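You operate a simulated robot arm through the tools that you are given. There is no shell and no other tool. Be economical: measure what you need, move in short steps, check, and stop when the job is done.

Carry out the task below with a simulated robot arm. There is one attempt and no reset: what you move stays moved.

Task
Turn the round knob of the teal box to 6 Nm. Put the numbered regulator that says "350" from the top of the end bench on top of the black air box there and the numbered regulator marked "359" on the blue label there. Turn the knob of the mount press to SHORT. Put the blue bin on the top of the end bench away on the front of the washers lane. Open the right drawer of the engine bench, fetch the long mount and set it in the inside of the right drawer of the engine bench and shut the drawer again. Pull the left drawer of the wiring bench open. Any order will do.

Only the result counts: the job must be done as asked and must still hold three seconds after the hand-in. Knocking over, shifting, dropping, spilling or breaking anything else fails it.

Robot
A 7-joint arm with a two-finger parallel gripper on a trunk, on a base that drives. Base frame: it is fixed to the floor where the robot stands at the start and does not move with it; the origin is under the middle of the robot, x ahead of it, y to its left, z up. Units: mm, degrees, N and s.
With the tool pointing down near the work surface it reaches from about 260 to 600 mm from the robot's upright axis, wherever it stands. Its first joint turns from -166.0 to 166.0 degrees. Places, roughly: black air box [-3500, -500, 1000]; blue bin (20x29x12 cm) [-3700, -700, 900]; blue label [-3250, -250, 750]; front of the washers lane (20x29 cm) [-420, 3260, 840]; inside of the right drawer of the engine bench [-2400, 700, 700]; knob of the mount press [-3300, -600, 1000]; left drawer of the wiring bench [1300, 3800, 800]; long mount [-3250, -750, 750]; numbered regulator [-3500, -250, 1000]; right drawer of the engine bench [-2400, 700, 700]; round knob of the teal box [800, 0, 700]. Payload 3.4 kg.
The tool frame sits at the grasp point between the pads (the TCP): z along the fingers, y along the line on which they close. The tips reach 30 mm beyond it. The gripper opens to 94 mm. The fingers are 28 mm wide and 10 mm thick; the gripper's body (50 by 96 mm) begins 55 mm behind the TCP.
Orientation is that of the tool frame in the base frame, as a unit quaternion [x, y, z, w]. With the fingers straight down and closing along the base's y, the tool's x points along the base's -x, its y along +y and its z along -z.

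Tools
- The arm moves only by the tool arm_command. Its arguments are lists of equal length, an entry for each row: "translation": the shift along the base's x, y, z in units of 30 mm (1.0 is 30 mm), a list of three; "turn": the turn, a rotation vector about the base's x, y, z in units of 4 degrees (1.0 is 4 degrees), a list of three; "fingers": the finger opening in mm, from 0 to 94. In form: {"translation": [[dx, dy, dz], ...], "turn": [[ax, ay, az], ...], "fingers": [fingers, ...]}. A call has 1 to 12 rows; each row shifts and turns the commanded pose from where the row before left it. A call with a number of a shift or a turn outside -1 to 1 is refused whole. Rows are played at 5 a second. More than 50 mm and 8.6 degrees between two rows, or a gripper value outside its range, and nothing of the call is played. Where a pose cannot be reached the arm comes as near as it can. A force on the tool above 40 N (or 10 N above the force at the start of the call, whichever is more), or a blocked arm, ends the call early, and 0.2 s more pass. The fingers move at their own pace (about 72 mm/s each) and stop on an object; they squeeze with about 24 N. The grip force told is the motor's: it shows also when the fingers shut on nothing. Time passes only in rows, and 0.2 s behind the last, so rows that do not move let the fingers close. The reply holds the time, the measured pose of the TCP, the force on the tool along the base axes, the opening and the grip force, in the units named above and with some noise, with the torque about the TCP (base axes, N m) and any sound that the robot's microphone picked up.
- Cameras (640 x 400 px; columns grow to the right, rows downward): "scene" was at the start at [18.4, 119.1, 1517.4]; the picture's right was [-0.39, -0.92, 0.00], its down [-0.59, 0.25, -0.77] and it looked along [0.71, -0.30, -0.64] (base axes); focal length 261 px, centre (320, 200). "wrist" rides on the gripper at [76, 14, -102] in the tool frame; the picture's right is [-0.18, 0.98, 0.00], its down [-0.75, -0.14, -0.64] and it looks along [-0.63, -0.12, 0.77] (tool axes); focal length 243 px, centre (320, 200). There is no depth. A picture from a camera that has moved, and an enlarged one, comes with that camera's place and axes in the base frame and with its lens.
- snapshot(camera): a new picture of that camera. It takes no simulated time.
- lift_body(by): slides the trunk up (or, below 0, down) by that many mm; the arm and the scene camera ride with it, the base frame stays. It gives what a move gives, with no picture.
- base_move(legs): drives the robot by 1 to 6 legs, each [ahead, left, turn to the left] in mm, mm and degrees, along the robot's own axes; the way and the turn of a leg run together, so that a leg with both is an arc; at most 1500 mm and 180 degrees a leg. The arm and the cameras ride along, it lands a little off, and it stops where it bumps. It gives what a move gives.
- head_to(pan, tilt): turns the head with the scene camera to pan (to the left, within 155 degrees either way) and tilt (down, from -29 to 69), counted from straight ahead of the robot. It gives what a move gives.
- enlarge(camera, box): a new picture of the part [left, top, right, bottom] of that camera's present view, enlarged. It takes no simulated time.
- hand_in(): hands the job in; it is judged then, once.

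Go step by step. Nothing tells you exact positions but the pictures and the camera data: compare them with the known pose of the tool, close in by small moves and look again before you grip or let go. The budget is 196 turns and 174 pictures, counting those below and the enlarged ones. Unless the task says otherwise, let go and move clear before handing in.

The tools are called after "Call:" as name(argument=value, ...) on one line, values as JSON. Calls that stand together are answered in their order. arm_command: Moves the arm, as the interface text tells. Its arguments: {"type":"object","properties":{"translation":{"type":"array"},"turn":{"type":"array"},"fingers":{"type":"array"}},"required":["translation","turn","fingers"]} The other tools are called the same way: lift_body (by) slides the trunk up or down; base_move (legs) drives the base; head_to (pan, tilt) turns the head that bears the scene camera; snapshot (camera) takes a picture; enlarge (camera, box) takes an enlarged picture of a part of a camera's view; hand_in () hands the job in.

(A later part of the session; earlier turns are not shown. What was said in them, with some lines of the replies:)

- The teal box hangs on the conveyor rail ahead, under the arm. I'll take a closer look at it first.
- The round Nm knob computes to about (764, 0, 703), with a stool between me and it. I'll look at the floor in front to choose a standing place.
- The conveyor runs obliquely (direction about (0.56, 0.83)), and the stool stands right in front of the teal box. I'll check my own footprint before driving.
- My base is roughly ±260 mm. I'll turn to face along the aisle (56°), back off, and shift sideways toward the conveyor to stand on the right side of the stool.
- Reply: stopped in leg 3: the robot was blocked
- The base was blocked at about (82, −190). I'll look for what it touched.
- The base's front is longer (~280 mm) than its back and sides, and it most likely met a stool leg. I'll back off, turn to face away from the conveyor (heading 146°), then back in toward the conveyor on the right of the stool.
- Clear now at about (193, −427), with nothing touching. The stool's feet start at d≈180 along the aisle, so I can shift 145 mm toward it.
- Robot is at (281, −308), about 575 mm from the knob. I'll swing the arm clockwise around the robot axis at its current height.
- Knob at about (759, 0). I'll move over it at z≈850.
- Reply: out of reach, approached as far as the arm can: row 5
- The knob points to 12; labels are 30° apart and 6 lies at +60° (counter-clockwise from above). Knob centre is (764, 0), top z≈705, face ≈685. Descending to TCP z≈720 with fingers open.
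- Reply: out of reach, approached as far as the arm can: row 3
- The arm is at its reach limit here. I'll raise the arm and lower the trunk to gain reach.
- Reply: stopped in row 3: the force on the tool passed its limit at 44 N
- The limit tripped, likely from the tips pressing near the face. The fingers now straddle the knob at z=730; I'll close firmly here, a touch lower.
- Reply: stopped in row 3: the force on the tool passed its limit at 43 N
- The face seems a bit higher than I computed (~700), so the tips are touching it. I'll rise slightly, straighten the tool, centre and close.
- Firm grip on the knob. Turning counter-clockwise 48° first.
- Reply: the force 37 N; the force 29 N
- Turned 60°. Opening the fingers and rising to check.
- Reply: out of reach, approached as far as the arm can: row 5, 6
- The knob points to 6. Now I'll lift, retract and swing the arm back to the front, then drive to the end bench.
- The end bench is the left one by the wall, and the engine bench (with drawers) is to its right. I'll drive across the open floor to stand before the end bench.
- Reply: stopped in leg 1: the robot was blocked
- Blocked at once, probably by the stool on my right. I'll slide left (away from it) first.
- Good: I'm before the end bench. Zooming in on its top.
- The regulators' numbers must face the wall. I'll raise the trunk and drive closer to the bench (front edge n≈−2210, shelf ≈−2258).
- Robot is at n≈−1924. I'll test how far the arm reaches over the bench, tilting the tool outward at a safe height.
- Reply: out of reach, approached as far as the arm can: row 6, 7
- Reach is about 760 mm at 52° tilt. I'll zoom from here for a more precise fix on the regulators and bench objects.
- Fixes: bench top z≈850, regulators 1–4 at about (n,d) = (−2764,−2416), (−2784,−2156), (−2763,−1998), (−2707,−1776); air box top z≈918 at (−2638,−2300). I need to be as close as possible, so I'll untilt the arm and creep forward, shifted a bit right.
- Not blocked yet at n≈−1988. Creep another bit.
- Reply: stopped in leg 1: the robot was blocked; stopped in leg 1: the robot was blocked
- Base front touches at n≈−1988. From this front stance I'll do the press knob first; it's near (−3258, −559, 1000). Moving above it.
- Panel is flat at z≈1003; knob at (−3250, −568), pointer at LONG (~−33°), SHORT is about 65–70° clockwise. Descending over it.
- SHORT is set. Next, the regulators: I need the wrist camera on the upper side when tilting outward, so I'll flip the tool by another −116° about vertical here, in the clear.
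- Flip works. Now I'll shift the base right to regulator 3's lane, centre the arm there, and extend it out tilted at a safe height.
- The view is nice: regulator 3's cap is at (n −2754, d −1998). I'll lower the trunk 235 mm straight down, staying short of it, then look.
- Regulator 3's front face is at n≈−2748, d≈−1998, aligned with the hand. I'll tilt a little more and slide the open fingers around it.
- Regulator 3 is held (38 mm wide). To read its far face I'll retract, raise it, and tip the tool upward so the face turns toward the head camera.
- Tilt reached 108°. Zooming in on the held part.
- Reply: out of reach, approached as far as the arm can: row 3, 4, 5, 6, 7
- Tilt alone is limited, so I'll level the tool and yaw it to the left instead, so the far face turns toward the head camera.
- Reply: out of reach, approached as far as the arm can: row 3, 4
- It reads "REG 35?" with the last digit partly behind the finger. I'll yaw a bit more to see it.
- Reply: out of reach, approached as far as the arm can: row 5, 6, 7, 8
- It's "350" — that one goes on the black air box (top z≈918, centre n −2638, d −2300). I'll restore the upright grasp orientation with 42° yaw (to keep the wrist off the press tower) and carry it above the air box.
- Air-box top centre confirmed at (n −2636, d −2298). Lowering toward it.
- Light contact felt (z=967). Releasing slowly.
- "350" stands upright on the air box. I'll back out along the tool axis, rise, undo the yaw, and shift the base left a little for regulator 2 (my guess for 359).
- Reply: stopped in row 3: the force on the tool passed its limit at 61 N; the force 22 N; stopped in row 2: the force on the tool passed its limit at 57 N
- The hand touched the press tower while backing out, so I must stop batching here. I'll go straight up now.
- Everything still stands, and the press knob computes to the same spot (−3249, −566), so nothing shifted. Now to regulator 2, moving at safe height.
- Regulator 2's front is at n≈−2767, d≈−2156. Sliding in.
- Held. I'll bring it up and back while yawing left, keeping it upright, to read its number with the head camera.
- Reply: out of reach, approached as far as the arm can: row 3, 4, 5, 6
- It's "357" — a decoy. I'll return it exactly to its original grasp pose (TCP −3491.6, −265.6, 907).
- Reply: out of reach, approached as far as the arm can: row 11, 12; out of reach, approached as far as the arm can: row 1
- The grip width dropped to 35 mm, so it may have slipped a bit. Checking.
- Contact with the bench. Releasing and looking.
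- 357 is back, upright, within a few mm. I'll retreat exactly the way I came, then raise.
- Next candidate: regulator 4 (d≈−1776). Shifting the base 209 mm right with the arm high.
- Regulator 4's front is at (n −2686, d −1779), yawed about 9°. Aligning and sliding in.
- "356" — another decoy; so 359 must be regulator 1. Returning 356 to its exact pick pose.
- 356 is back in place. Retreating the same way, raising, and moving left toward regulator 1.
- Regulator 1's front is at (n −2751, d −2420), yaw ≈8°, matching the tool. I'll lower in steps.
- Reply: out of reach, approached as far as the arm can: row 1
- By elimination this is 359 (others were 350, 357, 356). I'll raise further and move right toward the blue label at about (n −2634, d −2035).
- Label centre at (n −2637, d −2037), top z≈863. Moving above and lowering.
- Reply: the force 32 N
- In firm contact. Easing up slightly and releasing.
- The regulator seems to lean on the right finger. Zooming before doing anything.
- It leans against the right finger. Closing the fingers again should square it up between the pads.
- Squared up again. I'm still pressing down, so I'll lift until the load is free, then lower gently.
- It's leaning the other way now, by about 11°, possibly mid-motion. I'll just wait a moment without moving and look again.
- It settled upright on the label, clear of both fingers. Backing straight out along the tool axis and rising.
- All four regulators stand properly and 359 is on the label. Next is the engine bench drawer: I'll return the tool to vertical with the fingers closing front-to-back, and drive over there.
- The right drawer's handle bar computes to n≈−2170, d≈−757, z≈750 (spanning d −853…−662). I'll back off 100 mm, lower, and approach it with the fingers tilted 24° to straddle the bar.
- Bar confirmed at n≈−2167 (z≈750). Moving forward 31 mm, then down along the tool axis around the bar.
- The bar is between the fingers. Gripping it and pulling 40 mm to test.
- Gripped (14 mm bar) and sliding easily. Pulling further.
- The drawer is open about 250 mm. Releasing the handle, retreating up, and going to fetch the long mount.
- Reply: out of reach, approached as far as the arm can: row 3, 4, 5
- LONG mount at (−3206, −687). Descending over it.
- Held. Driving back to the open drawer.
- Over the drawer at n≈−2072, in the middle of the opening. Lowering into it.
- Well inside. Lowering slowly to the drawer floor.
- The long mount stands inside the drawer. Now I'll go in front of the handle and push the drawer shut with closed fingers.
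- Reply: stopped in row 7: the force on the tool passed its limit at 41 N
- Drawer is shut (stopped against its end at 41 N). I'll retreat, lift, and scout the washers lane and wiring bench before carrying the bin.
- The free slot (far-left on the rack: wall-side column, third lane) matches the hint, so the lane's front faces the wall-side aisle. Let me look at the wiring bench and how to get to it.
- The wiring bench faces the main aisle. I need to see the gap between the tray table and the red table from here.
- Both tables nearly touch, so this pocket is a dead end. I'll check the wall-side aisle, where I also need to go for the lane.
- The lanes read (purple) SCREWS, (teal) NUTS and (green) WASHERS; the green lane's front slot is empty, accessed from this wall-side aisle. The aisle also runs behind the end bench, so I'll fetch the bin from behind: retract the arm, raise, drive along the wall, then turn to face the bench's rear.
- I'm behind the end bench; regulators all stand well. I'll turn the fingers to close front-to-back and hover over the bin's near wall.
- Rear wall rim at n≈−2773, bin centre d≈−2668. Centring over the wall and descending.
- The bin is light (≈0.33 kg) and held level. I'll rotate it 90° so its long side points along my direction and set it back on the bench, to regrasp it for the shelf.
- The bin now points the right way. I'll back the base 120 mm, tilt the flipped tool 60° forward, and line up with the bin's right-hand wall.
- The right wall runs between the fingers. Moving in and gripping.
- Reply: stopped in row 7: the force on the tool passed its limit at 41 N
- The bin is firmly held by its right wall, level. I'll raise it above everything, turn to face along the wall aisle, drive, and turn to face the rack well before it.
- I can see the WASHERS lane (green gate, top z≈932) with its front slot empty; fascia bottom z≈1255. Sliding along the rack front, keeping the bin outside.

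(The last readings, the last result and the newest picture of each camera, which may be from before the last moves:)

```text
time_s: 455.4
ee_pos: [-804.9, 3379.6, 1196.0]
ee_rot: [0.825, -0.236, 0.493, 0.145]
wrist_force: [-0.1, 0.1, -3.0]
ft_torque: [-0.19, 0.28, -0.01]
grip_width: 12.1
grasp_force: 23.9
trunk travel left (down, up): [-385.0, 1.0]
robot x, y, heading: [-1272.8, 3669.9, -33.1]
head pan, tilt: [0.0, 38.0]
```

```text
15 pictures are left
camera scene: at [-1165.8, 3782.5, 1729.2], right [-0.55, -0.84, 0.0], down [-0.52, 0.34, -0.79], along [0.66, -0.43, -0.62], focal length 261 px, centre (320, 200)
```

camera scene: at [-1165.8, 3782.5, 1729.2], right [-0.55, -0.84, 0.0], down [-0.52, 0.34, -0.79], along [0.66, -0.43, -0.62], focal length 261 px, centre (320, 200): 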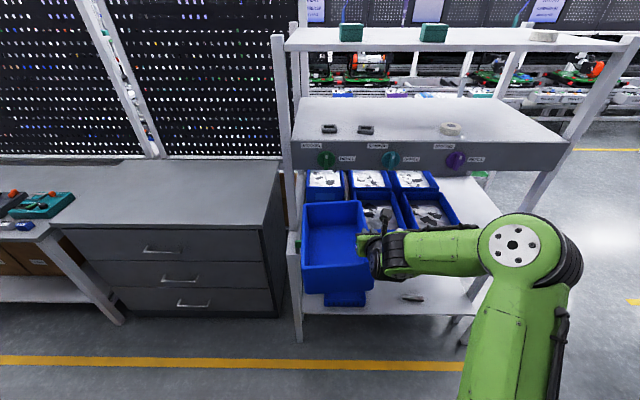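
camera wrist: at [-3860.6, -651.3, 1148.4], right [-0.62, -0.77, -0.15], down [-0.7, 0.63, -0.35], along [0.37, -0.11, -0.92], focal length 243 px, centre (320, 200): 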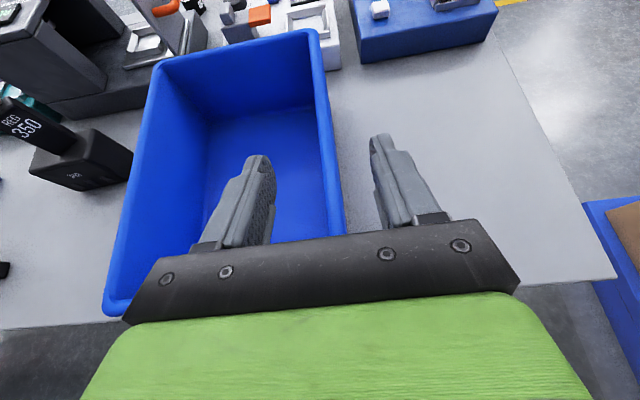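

I'm lined up; the left rack post's inner edge is d≈2585, so I'll aim the bin's left side at ≈2572. Lower to just clear the gate, fix the small yaw, and ease in halfway.

Call:
arm_command(translation=[[0.13, 0.19, -1], [0, 0, -1], [0, 0, -1], [0, 0, -0.65], [0, 0, 0]], turn=[[0, 0, -0.15], [0, 0, -0.15], [0, 0, 0], [0, 0, 0], [0, 0, 0]], fingers=[0, 0, 0, 0, 0])

Call:
base_move(legs=[[90, 0, 0]])

Call:
head_to(pan=0, tilt=42)

Call:
snapshot(camera="scene")

```text
time_s: 456.6
ee_pos: [-799.9, 3386.1, 1085.7]
ee_rot: [0.823, -0.244, 0.491, 0.15]
wrist_force: [0.8, -0.5, -3.3]
ft_torque: [-0.18, 0.33, -0.03]
grip_width: 12.1
grasp_force: 24.5
trunk travel left (down, up): [-385.0, 1.0]
robot x, y, heading: [-1271.6, 3670.4, -33.0]
head pan, tilt: [0.0, 38.0]
```

```text
time_s: 457.7
ee_pos: [-723.8, 3335.7, 1086.1]
ee_rot: [0.823, -0.244, 0.49, 0.15]
wrist_force: [0.0, -0.5, -3.8]
ft_torque: [-0.13, 0.31, 0.02]
grip_width: 11.8
grasp_force: 23.9
trunk travel left (down, up): [-385.0, 1.0]
robot x, y, heading: [-1192.4, 3618.7, -33.2]
head pan, tilt: [0.0, 38.0]
```

```text
time_s: 458.4
ee_pos: [-725.3, 3336.4, 1086.4]
ee_rot: [0.823, -0.244, 0.491, 0.149]
wrist_force: [-0.4, -0.1, -3.8]
ft_torque: [-0.18, 0.32, 0.01]
grip_width: 12.2
grasp_force: 23.9
trunk travel left (down, up): [-385.0, 1.0]
robot x, y, heading: [-1196.1, 3622.0, -32.9]
head pan, tilt: [0.0, 42.0]
```

```text
14 pictures are left
camera scene: at [-1092.2, 3734.3, 1723.3], right [-0.55, -0.84, 0.0], down [-0.56, 0.37, -0.74], along [0.62, -0.41, -0.67], focal length 261 px, centre (320, 200)
```

scene: 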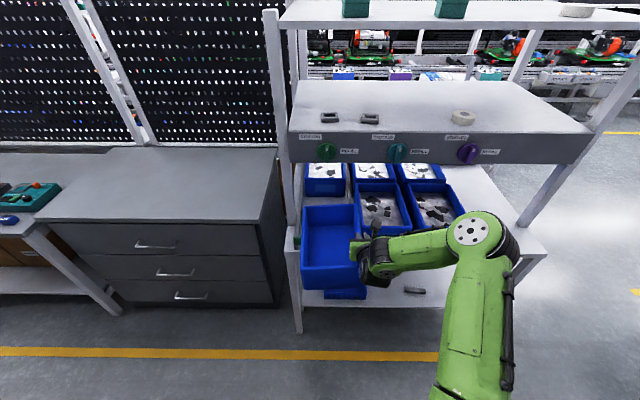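

Call:
enlarge(camera="scene", box=[260, 150, 400, 310])

```text
2.50 times, centred on (330, 230) of scene
camera zoom: at [-1092.2, 3734.3, 1723.3], right [-0.55, -0.84, 0.0], down [-0.56, 0.37, -0.74], along [0.62, -0.41, -0.67], focal length 652 px, centre (295, 125)
```

zoom: 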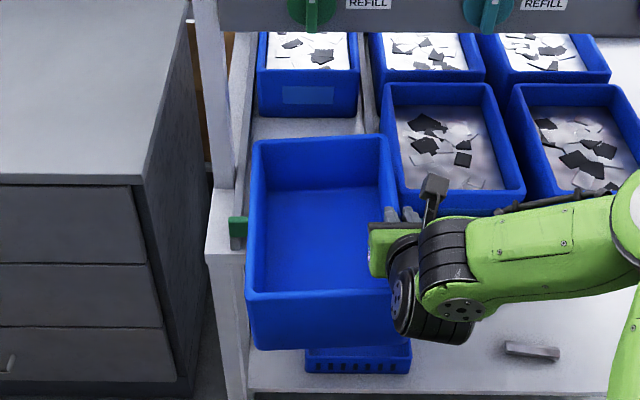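

The bin is aligned between the post and the neighbouring lane. Shift 6 mm left and advance.

Call:
arm_command(translation=[[0.11, 0.167, 0], [0, 0, 0]], turn=[[0, 0, 0], [0, 0, 0]], fingers=[0, 0])

Call:
base_move(legs=[[195, -2, 0]])

Call:
snapshot(camera="scene")

```text
time_s: 458.9
ee_pos: [-721.4, 3341.1, 1086.1]
ee_rot: [0.823, -0.244, 0.492, 0.149]
wrist_force: [-0.1, 1.0, -2.7]
ft_torque: [-0.18, 0.27, 0.0]
grip_width: 12.0
grasp_force: 23.6
trunk travel left (down, up): [-385.0, 1.0]
robot x, y, heading: [-1197.4, 3616.3, -33.4]
head pan, tilt: [0.0, 42.0]
```

```text
time_s: 460.5
ee_pos: [-559.5, 3233.4, 1085.7]
ee_rot: [0.823, -0.243, 0.491, 0.149]
wrist_force: [-0.1, 0.2, -3.0]
ft_torque: [-0.2, 0.3, 0.05]
grip_width: 12.1
grasp_force: 24.3
trunk travel left (down, up): [-385.0, 1.0]
robot x, y, heading: [-1035.4, 3511.7, -32.8]
head pan, tilt: [0.0, 42.0]
```

```text
12 pictures are left
camera scene: at [-930.4, 3626.4, 1723.3], right [-0.55, -0.84, 0.0], down [-0.56, 0.37, -0.74], along [0.62, -0.41, -0.67], focal length 261 px, centre (320, 200)
```

scene: 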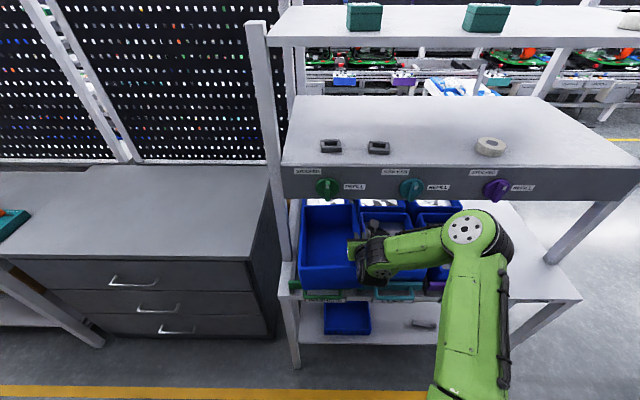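

Clear so far. Final 74 mm forward with the arm, then lower.

Call:
arm_command(translation=[[0.685, -0.455, 0], [0.685, -0.455, 0], [0.685, -0.455, 0], [0, 0, 0]], turn=[[0, 0, 0], [0, 0, 0], [0, 0, 0], [0, 0, 0]], fingers=[0, 0, 0, 0])

Call:
enlarge(camera="scene", box=[270, 170, 430, 320])

```text
time_s: 461.5
ee_pos: [-498.0, 3193.3, 1087.1]
ee_rot: [0.824, -0.243, 0.49, 0.149]
wrist_force: [0.1, -0.2, -3.6]
ft_torque: [-0.2, 0.3, -0.02]
grip_width: 12.2
grasp_force: 24.2
trunk travel left (down, up): [-385.0, 1.0]
robot x, y, heading: [-1035.4, 3511.0, -33.0]
head pan, tilt: [0.0, 42.0]
```

```text
2.67 times, centred on (350, 245) of scene
camera zoom: at [-931.6, 3627.1, 1723.3], right [-0.55, -0.84, 0.0], down [-0.56, 0.37, -0.74], along [0.62, -0.41, -0.67], focal length 696 px, centre (240, 80)
```

zoom: 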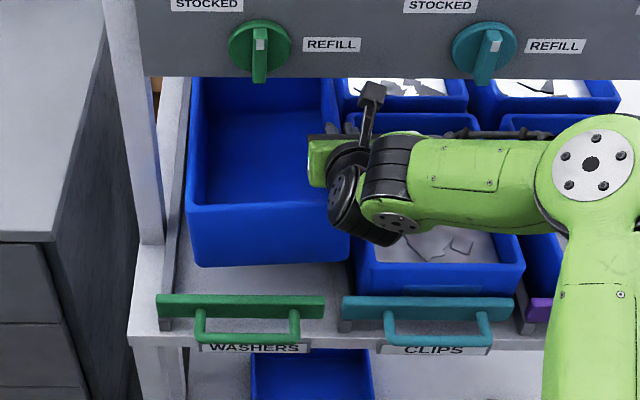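

The bin is over the WASHERS lane behind the green gate. Lowering it.

Call:
arm_command(translation=[[-0.1, 0.07, -0.8], [0, 0, -1], [0, 0, -1], [0, 0, -0.4], [0, 0, -0.2], [0, 0, -0.15], [0, 0, -0.1], [0, 0, 0]], turn=[[0, 0, 0], [0, 0, 0], [0, 0, 0], [0, 0, 0], [0, 0, 0], [0, 0, 0], [0, 0, 0], [0, 0, 0]], fingers=[0, 0, 0, 0, 0, 0, 0, 0])

Call:
enlarge(camera="scene", box=[270, 170, 430, 320])

```text
time_s: 462.4
ee_pos: [-498.4, 3193.5, 1014.3]
ee_rot: [0.817, -0.245, 0.5, 0.152]
wrist_force: [-6.4, 3.0, 17.8]
ft_torque: [1.19, 2.82, -0.03]
grip_width: 12.3
grasp_force: 23.8
trunk travel left (down, up): [-385.0, 1.0]
robot x, y, heading: [-1033.5, 3511.5, -33.0]
head pan, tilt: [0.0, 42.0]
stopped in row 4: the force on the tool passed its limit at 53 N (the readings are from after the stop); the commanded pose is now the measured one
```

```text
2.67 times, centred on (350, 245) of scene
camera zoom: at [-933.8, 3628.3, 1723.5], right [-0.55, -0.84, 0.0], down [-0.56, 0.37, -0.74], along [0.62, -0.41, -0.67], focal length 696 px, centre (240, 80)
```

zoom: 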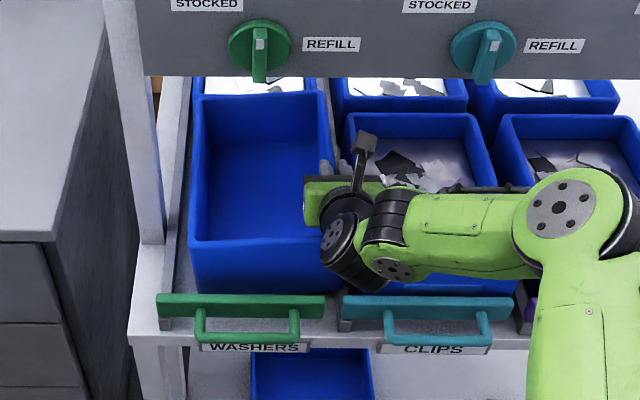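

It's resting ~40 mm high: its right edge is on the divider between lanes (d≈2385). I'll lift a little, shift 14 mm left, and lower again.

Call:
arm_command(translation=[[0, 0, 0.5], [0, 0, 0.4], [0.13, 0.195, 0], [0.13, 0.195, 0], [0, 0, -0.6], [0, 0, -0.4], [0, 0, 0]], turn=[[0, 0, 0], [0, 0, 0], [0, 0, 0], [0, 0, 0], [0, 0, 0], [0, 0, 0], [0, 0, 0]], fingers=[0, 0, 0, 0, 0, 0, 0])

```text
time_s: 464.0
ee_pos: [-489.5, 3204.5, 1007.7]
ee_rot: [0.817, -0.244, 0.499, 0.151]
wrist_force: [0.0, -0.2, -3.7]
ft_torque: [-0.18, 0.32, -0.01]
grip_width: 12.3
grasp_force: 23.5
trunk travel left (down, up): [-385.0, 1.0]
robot x, y, heading: [-1035.1, 3509.0, -33.4]
head pan, tilt: [0.0, 42.0]
```

Free now and lower than before. Continuing down slowly.

Call:
arm_command(translation=[[0, 0, -0.4], [0, 0, -0.3], [0, 0, -0.2], [0, 0, -0.15], [0, 0, -0.1], [0, 0, 0]], turn=[[0, 0, 0], [0, 0, 0], [0, 0, 0], [0, 0, 0], [0, 0, 0], [0, 0, 0]], fingers=[0, 0, 0, 0, 0, 0])

Call:
enlarge(camera="scene", box=[270, 170, 430, 320])

```text
time_s: 465.1
ee_pos: [-488.1, 3203.9, 982.9]
ee_rot: [0.812, -0.246, 0.507, 0.15]
wrist_force: [-6.7, 1.7, 21.9]
ft_torque: [1.81, 2.85, 0.31]
grip_width: 12.2
grasp_force: 24.2
trunk travel left (down, up): [-385.0, 1.0]
robot x, y, heading: [-1036.6, 3513.0, -33.2]
head pan, tilt: [0.0, 42.0]
stopped in row 5: the force on the tool passed its limit at 44 N (the readings are from after the stop); the commanded pose is now the measured one
```

```text
2.67 times, centred on (350, 245) of scene
camera zoom: at [-934.2, 3628.2, 1723.4], right [-0.55, -0.84, 0.0], down [-0.56, 0.37, -0.74], along [0.62, -0.41, -0.67], focal length 696 px, centre (240, 80)
```

zoom: 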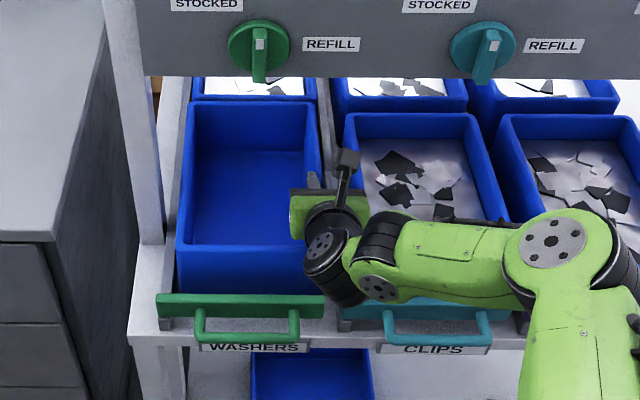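

The near end touches the floor with the bin pitched ~2.5°. I'll level it, settle it, and release.

Call:
arm_command(translation=[[0, 0, 0.15], [0, 0, 0], [0, 0, -0.1], [0, 0, -0.15], [0, 0, -0.1], [0, 0, 0]], turn=[[0.17, 0.25, 0], [0.17, 0.25, 0], [0, 0, 0], [0, 0, 0], [0, 0, 0], [0, 0, 0]], fingers=[0, 0, 0, 0, 0, 0])

```text
time_s: 466.6
ee_pos: [-483.3, 3201.6, 982.9]
ee_rot: [0.818, -0.251, 0.496, 0.146]
wrist_force: [-0.8, 2.0, 13.2]
ft_torque: [-0.06, 0.13, 0.26]
grip_width: 11.8
grasp_force: 24.4
trunk travel left (down, up): [-385.0, 1.0]
robot x, y, heading: [-1034.8, 3508.1, -33.1]
head pan, tilt: [0.0, 42.0]
stopped in row 6: the force on the tool passed its limit at 41 N (the readings are from after the stop); the commanded pose is now the measured one
```

Now the contact is balanced (flat). Releasing and looking.

Call:
arm_command(translation=[[0, 0, 0], [0, 0, 0], [0, 0, 0], [0, 0, 0]], turn=[[0, 0, 0], [0, 0, 0], [0, 0, 0], [0, 0, 0]], fingers=[16, 26, 34, 38])

Call:
enlarge(camera="wrist", box=[100, 0, 540, 300])

```text
time_s: 467.6
ee_pos: [-484.6, 3204.3, 982.0]
ee_rot: [0.819, -0.252, 0.494, 0.147]
wrist_force: [4.5, -2.7, 19.2]
ft_torque: [0.75, 1.2, -0.01]
grip_width: 37.8
grasp_force: 0.1
trunk travel left (down, up): [-385.0, 1.0]
robot x, y, heading: [-1033.5, 3513.2, -33.2]
head pan, tilt: [0.0, 42.0]
```

```text
1.33 times, centred on (320, 150) of wrist
camera zoom: at [-538.6, 3220.8, 1097.6], right [-0.62, -0.77, -0.17], down [-0.68, 0.63, -0.36], along [0.39, -0.11, -0.92], focal length 324 px, centre (320, 267)
```

zoom: 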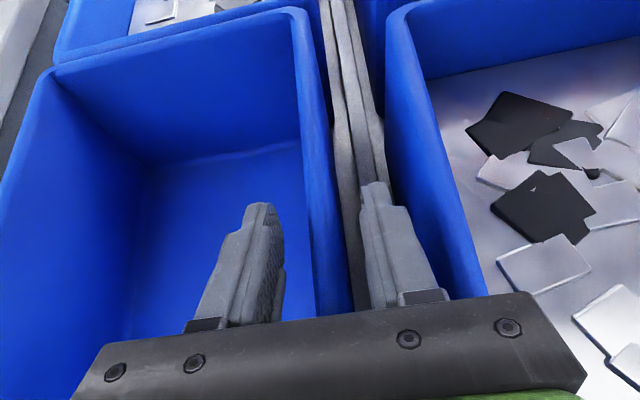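

The bin sits squarely between the dividers in the washers lane. Raising the hand out and backing away.

Call:
arm_command(translation=[[0, 0, 0.5], [0, 0, 1], [0, 0, 1], [0, 0, 0]], turn=[[0, 0, 0], [0, 0, 0], [0, 0, 0], [0, 0, 0]], fingers=[38, 38, 38, 38])

Call:
base_move(legs=[[-330, 0, 0]])

Call:
head_to(pan=20, tilt=20)

Call:
snapshot(camera="scene")

```text
time_s: 468.6
ee_pos: [-484.9, 3203.0, 1056.1]
ee_rot: [0.821, -0.252, 0.492, 0.146]
wrist_force: [0.1, -0.1, 0.0]
ft_torque: [-0.03, -0.01, 0.0]
grip_width: 37.9
grasp_force: 0.1
trunk travel left (down, up): [-385.0, 1.0]
robot x, y, heading: [-1034.3, 3510.0, -33.0]
head pan, tilt: [0.0, 42.0]
```

```text
time_s: 470.7
ee_pos: [-759.8, 3381.9, 1056.1]
ee_rot: [0.82, -0.252, 0.493, 0.147]
wrist_force: [0.0, 0.1, 0.6]
ft_torque: [-0.01, 0.0, -0.01]
grip_width: 38.2
grasp_force: 0.1
trunk travel left (down, up): [-385.0, 1.0]
robot x, y, heading: [-1312.2, 3692.5, -33.1]
head pan, tilt: [0.0, 42.0]
```

```text
time_s: 471.6
ee_pos: [-758.3, 3382.0, 1056.2]
ee_rot: [0.82, -0.252, 0.493, 0.147]
wrist_force: [0.0, 0.2, -0.6]
ft_torque: [0.0, 0.01, -0.02]
grip_width: 37.9
grasp_force: 0.0
trunk travel left (down, up): [-385.0, 1.0]
robot x, y, heading: [-1311.8, 3692.2, -33.5]
head pan, tilt: [20.0, 20.0]
```

```text
7 pictures are left
camera scene: at [-1185.9, 3830.9, 1757.6], right [-0.23, -0.97, 0.0], down [-0.33, 0.08, -0.94], along [0.91, -0.21, -0.34], focal length 261 px, centre (320, 200)
```

scene: 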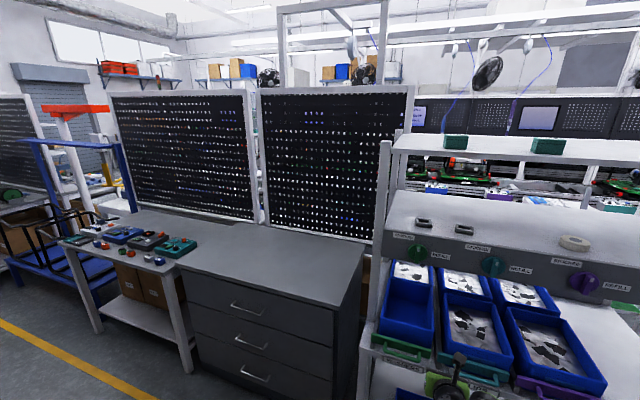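

The bin is placed well. Now for the wiring bench: I'll fold the tool to vertical (fingers closing front-to-back) and drive on along the wall aisle to look for the crossing to the main aisle.

Call:
arm_command(translation=[[-0.39, 0.26, 0.3], [-0.39, 0.26, 0.3], [-0.39, 0.26, 0.3], [-0.39, 0.26, 0.3], [-0.39, 0.26, 0.3], [-0.39, 0.26, 0], [-0.39, 0.26, 0], [-0.39, 0.26, 0], [-0.39, 0.26, 0], [-0.39, 0.26, 0], [-0.39, 0.26, 0], [-0.39, 0.26, 0]], turn=[[0.553, 0.833, 0], [0.553, 0.833, 0], [0.553, 0.833, 0], [0.553, 0.833, 0], [0.553, 0.833, 0], [0.553, 0.833, 0], [0.553, 0.833, 0], [0.553, 0.833, 0], [0.553, 0.833, 0], [0.553, 0.833, 0], [0.553, 0.833, 0], [0.553, 0.833, 0]], fingers=[40, 40, 40, 40, 40, 40, 40, 40, 40, 40, 40, 40])

Call:
arm_command(translation=[[-0.39, 0.26, 0], [-0.39, 0.26, 0], [-0.39, 0.26, 0], [0, 0, 0], [0, 0, 0], [0, 0, 0], [0, 0, 0], [0, 0, 0], [0, 0, 0], [0, 0, 0], [0, 0, 0], [0, 0, 0]], turn=[[0.553, 0.833, 0], [0.553, 0.833, 0], [0.4, 0.6, 0], [0, 0, 1], [0, 0, 1], [0, 0, 1], [0, 0, 1], [0, 0, 1], [0, 0, 1], [0, 0, 1], [0, 0, 1], [0, 0, 1]], fingers=[40, 40, 40, 40, 40, 40, 40, 40, 40, 40, 40, 40])

Call:
arm_command(translation=[[0, 0, 0], [0, 0, 0], [0, 0, 0], [0, 0, 0], [0, 0, 0], [0, 0, 0], [0, 0, 0], [0, 0, 0], [0, 0, 0], [0, 0, 0], [0, 0, 0], [0, 0, 0]], turn=[[0, 0, 1], [0, 0, 1], [0, 0, 1], [0, 0, 1], [0, 0, 1], [0, 0, 1], [0, 0, 1], [0, 0, 1], [0, 0, 1], [0, 0, 1], [0, 0, 1], [0, 0, 1]], fingers=[40, 40, 40, 40, 40, 40, 40, 40, 40, 40, 40, 40])

Call:
base_move(legs=[[190, 0, 0], [0, 1500, 0], [0, 1350, 0]])

Call:
head_to(pan=25, tilt=28)

Call:
snapshot(camera="scene")

```text
time_s: 474.2
ee_pos: [-899.5, 3476.9, 1102.2]
ee_rot: [0.949, -0.291, 0.116, 0.034]
wrist_force: [-0.2, 1.1, 0.0]
ft_torque: [-0.02, 0.0, 0.01]
grip_width: 40.1
grasp_force: 0.1
trunk travel left (down, up): [-385.0, 1.0]
robot x, y, heading: [-1309.2, 3691.4, -33.2]
head pan, tilt: [20.0, 20.0]
```

```text
time_s: 476.8
ee_pos: [-934.7, 3499.7, 1101.3]
ee_rot: [0.999, 0.016, 0.028, -0.001]
wrist_force: [0.2, 0.7, -0.3]
ft_torque: [0.02, -0.03, -0.01]
grip_width: 40.2
grasp_force: 0.0
trunk travel left (down, up): [-385.0, 1.0]
robot x, y, heading: [-1308.0, 3693.0, -33.0]
head pan, tilt: [20.0, 20.0]
```

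```text
time_s: 479.4
ee_pos: [-934.3, 3499.0, 1100.5]
ee_rot: [0.906, 0.423, 0.023, -0.011]
wrist_force: [0.1, 0.3, -0.6]
ft_torque: [-0.02, -0.03, 0.0]
grip_width: 39.9
grasp_force: 0.0
trunk travel left (down, up): [-385.0, 1.0]
robot x, y, heading: [-1306.3, 3691.1, -33.0]
head pan, tilt: [20.0, 20.0]
```

```text
time_s: 494.3
ee_pos: [793.9, 5764.5, 1101.1]
ee_rot: [0.907, 0.42, 0.024, -0.011]
wrist_force: [-0.4, -0.5, 0.0]
ft_torque: [0.01, -0.02, 0.0]
grip_width: 40.1
grasp_force: 0.1
trunk travel left (down, up): [-385.0, 1.0]
robot x, y, heading: [415.6, 5961.4, -33.3]
head pan, tilt: [20.0, 20.0]
```

```text
time_s: 495.0
ee_pos: [792.9, 5764.8, 1101.4]
ee_rot: [0.907, 0.421, 0.024, -0.012]
wrist_force: [0.9, -0.8, 0.1]
ft_torque: [-0.02, 0.0, -0.03]
grip_width: 40.0
grasp_force: 0.1
trunk travel left (down, up): [-385.0, 1.0]
robot x, y, heading: [420.8, 5957.3, -33.4]
head pan, tilt: [25.0, 28.0]
```

```text
6 pictures are left
camera scene: at [542.6, 6106.2, 1744.8], right [-0.15, -0.99, 0.0], down [-0.46, 0.07, -0.88], along [0.87, -0.13, -0.47], focal length 261 px, centre (320, 200)
```

scene: 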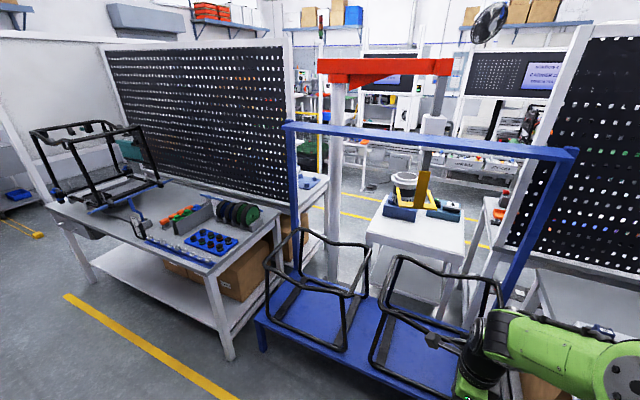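

This gap is filled by the frame rack, but the bench row ends near d≈7830 with open floor beyond. I'll drive round that end (d≈8700) into the main aisle.

Call:
base_move(legs=[[0, 1500, 0], [0, 1500, 0], [0, 500, 0]])

Call:
head_to(pan=0, tilt=15)

Call:
snapshot(camera="scene")

```text
time_s: 511.9
ee_pos: [2675.8, 8707.9, 1101.8]
ee_rot: [0.903, 0.428, 0.023, -0.011]
wrist_force: [-0.3, 0.8, -0.5]
ft_torque: [-0.04, 0.01, 0.0]
grip_width: 40.1
grasp_force: 0.0
trunk travel left (down, up): [-385.0, 1.0]
robot x, y, heading: [2297.0, 8893.7, -32.2]
head pan, tilt: [25.0, 28.0]
```

```text
time_s: 512.8
ee_pos: [2676.3, 8706.6, 1101.7]
ee_rot: [0.903, 0.429, 0.024, -0.011]
wrist_force: [0.0, -1.2, 0.0]
ft_torque: [0.02, -0.01, 0.01]
grip_width: 40.0
grasp_force: 0.1
trunk travel left (down, up): [-385.0, 1.0]
robot x, y, heading: [2298.4, 8897.0, -32.3]
head pan, tilt: [0.0, 15.0]
```

```text
5 pictures are left
camera scene: at [2407.8, 9006.2, 1765.8], right [-0.53, -0.85, 0.0], down [-0.22, 0.14, -0.97], along [0.82, -0.52, -0.26], focal length 261 px, centre (320, 200)
```

scene: 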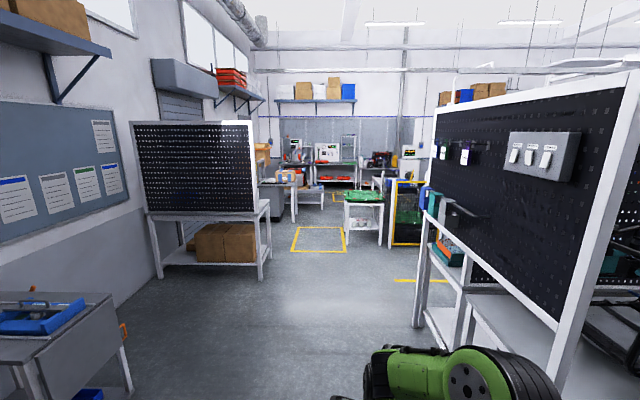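

The crossing is open (benches end at d≈7900, the far bench starts at ≈9600). Driving through and down the main aisle.

Call:
base_move(legs=[[1500, 0, 0], [1260, 0, 0], [0, 0, 178.7]])

Call:
base_move(legs=[[0, 1500, 0], [0, 1500, 0], [0, 1500, 0]])

```text
time_s: 533.6
ee_pos: [4273.6, 7596.2, 1100.8]
ee_rot: [-0.414, 0.91, -0.011, -0.023]
wrist_force: [0.9, -0.4, 0.4]
ft_torque: [-0.03, 0.01, -0.01]
grip_width: 39.9
grasp_force: 0.1
trunk travel left (down, up): [-385.0, 1.0]
robot x, y, heading: [4644.3, 7394.2, 146.0]
head pan, tilt: [0.0, 15.0]
```

```text
time_s: 555.1
ee_pos: [1774.3, 3851.1, 1100.1]
ee_rot: [-0.42, 0.907, -0.011, -0.024]
wrist_force: [-0.1, 0.1, 0.1]
ft_torque: [-0.04, 0.01, 0.0]
grip_width: 40.3
grasp_force: 0.1
trunk travel left (down, up): [-385.0, 1.0]
robot x, y, heading: [2151.7, 3655.6, 146.5]
head pan, tilt: [0.0, 15.0]
```

In front of the wiring bench row now. Moving nearer to the hinted drawer position and looking.

Call:
base_move(legs=[[0, 340, 0]])

Call:
lift_body(by=-160)

Call:
head_to(pan=0, tilt=42)

Call:
snapshot(camera="scene")

```text
time_s: 557.3
ee_pos: [1588.1, 3568.4, 1101.2]
ee_rot: [-0.42, 0.907, -0.011, -0.024]
wrist_force: [-0.5, -0.7, 1.0]
ft_torque: [0.0, -0.03, -0.01]
grip_width: 39.9
grasp_force: 0.0
trunk travel left (down, up): [-385.0, 1.0]
robot x, y, heading: [1963.0, 3370.7, 146.7]
head pan, tilt: [0.0, 15.0]
```

```text
time_s: 559.1
ee_pos: [1588.1, 3568.5, 941.3]
ee_rot: [-0.421, 0.907, -0.012, -0.024]
wrist_force: [-0.2, -0.1, 1.0]
ft_torque: [0.0, -0.04, 0.01]
grip_width: 40.1
grasp_force: 0.0
trunk travel left (down, up): [-225.0, 161.0]
robot x, y, heading: [1966.2, 3374.7, 146.5]
head pan, tilt: [0.0, 15.0]
```

```text
time_s: 560.1
ee_pos: [1588.9, 3568.6, 941.1]
ee_rot: [-0.421, 0.906, -0.011, -0.024]
wrist_force: [-0.1, -0.3, -0.3]
ft_torque: [0.02, -0.01, 0.01]
grip_width: 40.2
grasp_force: 0.1
trunk travel left (down, up): [-225.0, 161.0]
robot x, y, heading: [1963.3, 3374.8, 146.9]
head pan, tilt: [0.0, 42.0]
```

```text
4 pictures are left
camera scene: at [1859.7, 3260.5, 1563.5], right [0.55, 0.84, 0.0], down [0.56, -0.37, -0.74], along [-0.62, 0.41, -0.67], focal length 261 px, centre (320, 200)
```

scene: 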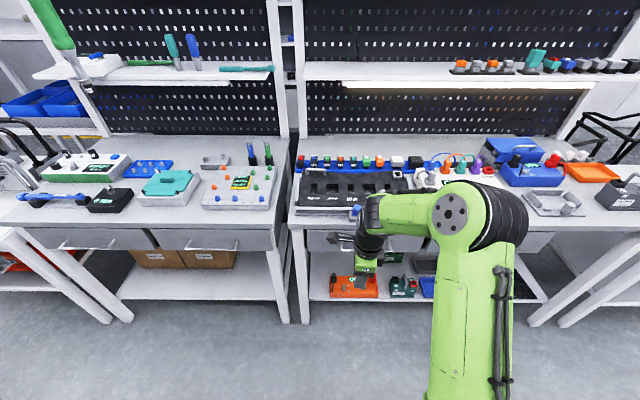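

The hint maps to the right-hand bench's left drawer, just behind my gripper. I'll square the tool, tilt it 24°, move in front of that drawer and look with the wrist camera, as with the other handle.

Call:
arm_command(translation=[[-0.427, 0.284, -0.4625], [-0.427, 0.284, -0.4625], [-0.427, 0.284, -0.4625], [-0.427, 0.284, -0.4625], [-0.427, 0.284, -0.4625], [-0.427, 0.284, -0.4625], [-0.427, 0.284, -0.4625], [-0.427, 0.284, -0.4625], [0, 0, 0]], turn=[[0.57, -0.49, 0.84], [0, 0, 0.84], [0.553, 0.833, 0], [0.553, 0.833, 0], [0.553, 0.833, 0], [0.553, 0.833, 0], [0.553, 0.833, 0], [0.553, 0.833, 0], [0, 0, 0]], fingers=[40, 40, 40, 40, 40, 40, 40, 40, 40])

Call:
snapshot(camera="wrist")

```text
time_s: 562.1
ee_pos: [1486.2, 3636.6, 830.3]
ee_rot: [-0.463, 0.862, 0.183, -0.098]
wrist_force: [-0.4, 0.1, -0.4]
ft_torque: [-0.02, 0.03, -0.02]
grip_width: 40.1
grasp_force: 0.0
trunk travel left (down, up): [-225.0, 161.0]
robot x, y, heading: [1962.0, 3375.9, 147.0]
head pan, tilt: [0.0, 42.0]
```

```text
3 pictures are left
camera wrist: at [1468.0, 3557.6, 930.2], right [-0.65, 0.65, 0.4], down [0.74, 0.41, 0.53], along [0.18, 0.64, -0.75], focal length 243 px, centre (320, 200)
```

wrist: 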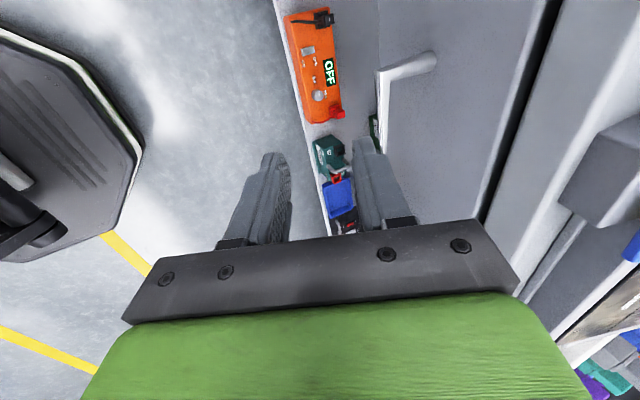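

The handle bar starts at d≈3833, n≈−869 (z≈750). Moving right along it and then down around it.

Call:
arm_command(translation=[[-0.143, 0.949, 0], [-0.143, 0.949, 0], [-0.143, 0.949, 0], [0, 0, 0]], turn=[[0, 0, 0], [0, 0, 0], [0, 0, 0], [0, 0, 0]], fingers=[38, 38, 38, 38])

Call:
arm_command(translation=[[-0.278, 0.184, -0.743], [-0.278, 0.184, -0.743], [-0.278, 0.184, -0.743], [0, 0, 0]], turn=[[0, 0, 0], [0, 0, 0], [0, 0, 0], [0, 0, 0]], fingers=[38, 38, 38, 38])

Call:
snapshot(camera="wrist")

```text
time_s: 563.1
ee_pos: [1473.9, 3721.3, 829.4]
ee_rot: [-0.463, 0.862, 0.181, -0.098]
wrist_force: [0.3, 0.0, -0.2]
ft_torque: [0.02, 0.02, -0.04]
grip_width: 37.9
grasp_force: 0.1
trunk travel left (down, up): [-225.0, 161.0]
robot x, y, heading: [1964.1, 3374.8, 146.6]
head pan, tilt: [0.0, 42.0]
```

```text
time_s: 563.8
ee_pos: [1455.9, 3733.6, 781.8]
ee_rot: [-0.463, 0.862, 0.181, -0.097]
wrist_force: [15.2, -10.5, 14.5]
ft_torque: [0.08, 0.13, -0.1]
grip_width: 30.9
grasp_force: 0.0
trunk travel left (down, up): [-225.0, 161.0]
robot x, y, heading: [1965.0, 3373.3, 146.6]
head pan, tilt: [0.0, 42.0]
stopped in row 3: the force on the tool passed its limit at 44 N (the readings are from after the stop); the commanded pose is now the measured one
```

```text
2 pictures are left
camera wrist: at [1437.3, 3654.7, 881.7], right [-0.65, 0.65, 0.4], down [0.74, 0.41, 0.53], along [0.18, 0.64, -0.75], focal length 243 px, centre (320, 200)
```

wrist: 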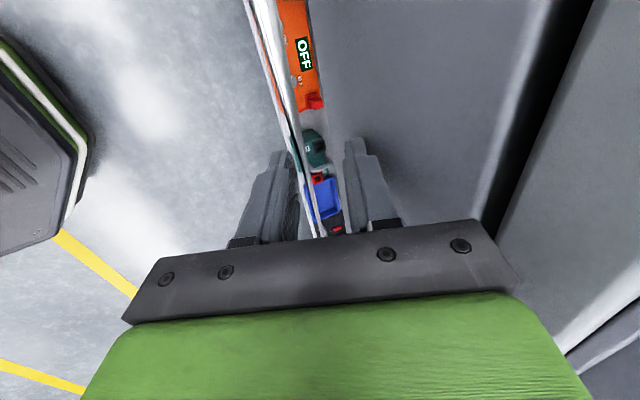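

The front finger caught the bar's top: the bar is at n≈−857, 12 mm nearer than I used. Backing up, shifting out 17 mm and descending again.

Call:
arm_command(translation=[[0, 0, 0.4], [0.46, -0.306, 0], [0, 0, 0], [-0.197, 0.131, -0.533], [-0.197, 0.131, -0.533], [0, 0, 0]], turn=[[0, 0, 0], [0, 0, 0], [0, 0, 0], [0, 0, 0], [0, 0, 0], [0, 0, 0]], fingers=[38, 38, 38, 38, 38, 38])

```text
time_s: 565.2
ee_pos: [1458.3, 3731.7, 761.8]
ee_rot: [-0.462, 0.862, 0.183, -0.098]
wrist_force: [10.3, -8.2, 12.5]
ft_torque: [0.21, 0.15, -0.09]
grip_width: 33.8
grasp_force: 0.1
trunk travel left (down, up): [-225.0, 161.0]
robot x, y, heading: [1961.0, 3373.6, 147.0]
head pan, tilt: [0.0, 42.0]
```

The rear finger is brushing the drawer face, but the bar is between the fingers. Closing now.

Call:
arm_command(translation=[[0, 0, 0], [0, 0, 0], [0, 0, 0], [0, 0, 0]], turn=[[0, 0, 0], [0, 0, 0], [0, 0, 0], [0, 0, 0]], fingers=[24, 10, 0, 0])

```text
time_s: 566.2
ee_pos: [1454.5, 3733.3, 758.9]
ee_rot: [-0.464, 0.862, 0.181, -0.097]
wrist_force: [0.2, -1.4, -2.6]
ft_torque: [-0.15, 0.12, -0.26]
grip_width: 18.2
grasp_force: 45.0
trunk travel left (down, up): [-225.0, 161.0]
robot x, y, heading: [1963.5, 3375.3, 146.9]
head pan, tilt: [0.0, 42.0]
```

Gripped. Pulling.

Call:
arm_command(translation=[[0.278, -0.184, 0], [0.555, -0.369, 0], [0.555, -0.369, 0], [0, 0, 0]], turn=[[0, 0, 0], [0, 0, 0], [0, 0, 0], [0, 0, 0]], fingers=[0, 0, 0, 0])

```text
time_s: 567.2
ee_pos: [1498.3, 3705.7, 759.9]
ee_rot: [-0.464, 0.862, 0.181, -0.097]
wrist_force: [-0.5, -4.1, -3.5]
ft_torque: [-0.07, 0.12, -0.26]
grip_width: 18.2
grasp_force: 45.0
trunk travel left (down, up): [-225.0, 161.0]
robot x, y, heading: [1962.5, 3375.1, 146.4]
head pan, tilt: [0.0, 42.0]
```

Call:
arm_command(translation=[[0.694, -0.461, 0], [0.694, -0.461, 0], [0.694, -0.461, 0], [0.694, -0.461, 0], [0.694, -0.461, 0], [0.694, -0.461, 0], [0.694, -0.461, 0], [0.694, -0.461, 0], [0, 0, 0]], turn=[[0, 0, 0], [0, 0, 0], [0, 0, 0], [0, 0, 0], [0, 0, 0], [0, 0, 0], [0, 0, 0], [0, 0, 0], [0, 0, 0]], fingers=[0, 0, 0, 0, 0, 0, 0, 0, 0])

Call:
snapshot(camera="scene")

```text
time_s: 569.2
ee_pos: [1663.6, 3593.9, 759.7]
ee_rot: [-0.464, 0.862, 0.18, -0.097]
wrist_force: [-5.7, -9.9, -13.3]
ft_torque: [0.13, 0.1, -0.38]
grip_width: 18.3
grasp_force: 44.4
trunk travel left (down, up): [-225.0, 161.0]
robot x, y, heading: [1962.5, 3375.0, 146.8]
head pan, tilt: [0.0, 42.0]
```

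```text
1 pictures are left
camera scene: at [1858.1, 3259.5, 1563.2], right [0.55, 0.84, 0.0], down [0.56, -0.37, -0.74], along [-0.62, 0.41, -0.67], focal length 261 px, centre (320, 200)
```

scene: 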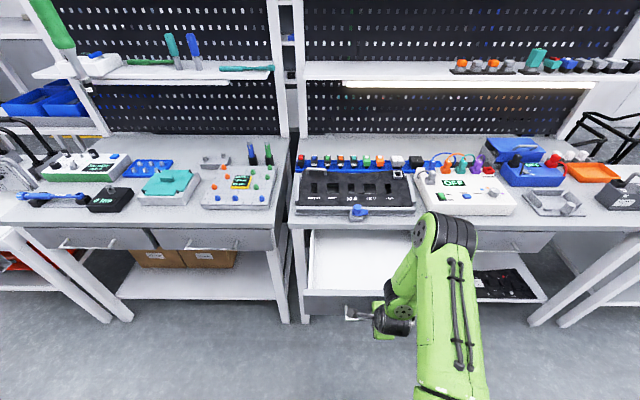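

The wiring bench's left drawer is open about 250 mm. Releasing the handle and withdrawing upward.

Call:
arm_command(translation=[[0, 0, 0], [0, 0, 0], [0.17, -0.112, 0.457], [0.34, -0.224, 0.914], [0.34, -0.224, 0.914], [0.2, -0.13, 1], [0, 0, 1], [0, 0, 1]], turn=[[0, 0, 0], [0, 0, 0], [0, 0, 0], [0, 0, 0], [0, 0, 0], [0, 0, 0], [0, 0, 0], [0, 0, 0]], fingers=[26, 36, 36, 36, 36, 36, 36, 36])

Call:
snapshot(camera="scene")

```text
time_s: 571.0
ee_pos: [1689.6, 3579.4, 921.6]
ee_rot: [-0.462, 0.863, 0.181, -0.097]
wrist_force: [-0.5, 0.6, -0.9]
ft_torque: [0.01, 0.04, 0.01]
grip_width: 36.0
grasp_force: 0.0
out of reach, approached as far as the arm can: row 7
trunk travel left (down, up): [-225.0, 161.0]
robot x, y, heading: [1963.9, 3373.0, 146.8]
head pan, tilt: [0.0, 42.0]
```

```text
0 pictures are left
camera scene: at [1860.5, 3259.7, 1563.5], right [0.55, 0.84, 0.0], down [0.56, -0.37, -0.74], along [-0.62, 0.41, -0.67], focal length 261 px, centre (320, 200)
```

scene: 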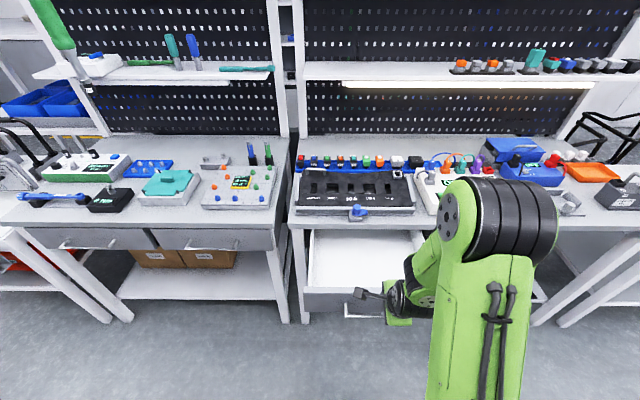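

The drawer stays open, the hand is clear, and all parts of the job are done, so I'm handing in.

Call:
hand_in()

```text
The job is handed in.
```

The whole job is done and handed in, but two regulators that were not part of it got moved, and my gripper bumped the press tower once.

- **Teal box knob:** set to 6 Nm, confirmed in a picture.
- **Regulators:** 350 stands on the black air box and 359 on the blue label. I identified 359 by elimination and never read its number directly.
- **Moved regulators:** I lifted 357 and 356 to read their numbers and put both back. 357 ended up a few millimetres from where it had been.
- **Press:** the knob is set to SHORT. The gripper hit the tower (about 61 N) while backing out. Afterwards the knob was in the same place and still on SHORT.
- **Blue bin:** it sits in the front slot of the washers lane, between the dividers.
- **Engine bench:** the long mount is in the right drawer. I pushed the drawer until it stopped at its end.
- **Wiring bench:** the left drawer is open about 250 mm. I picked it by the given position, since I saw no label naming the bench.
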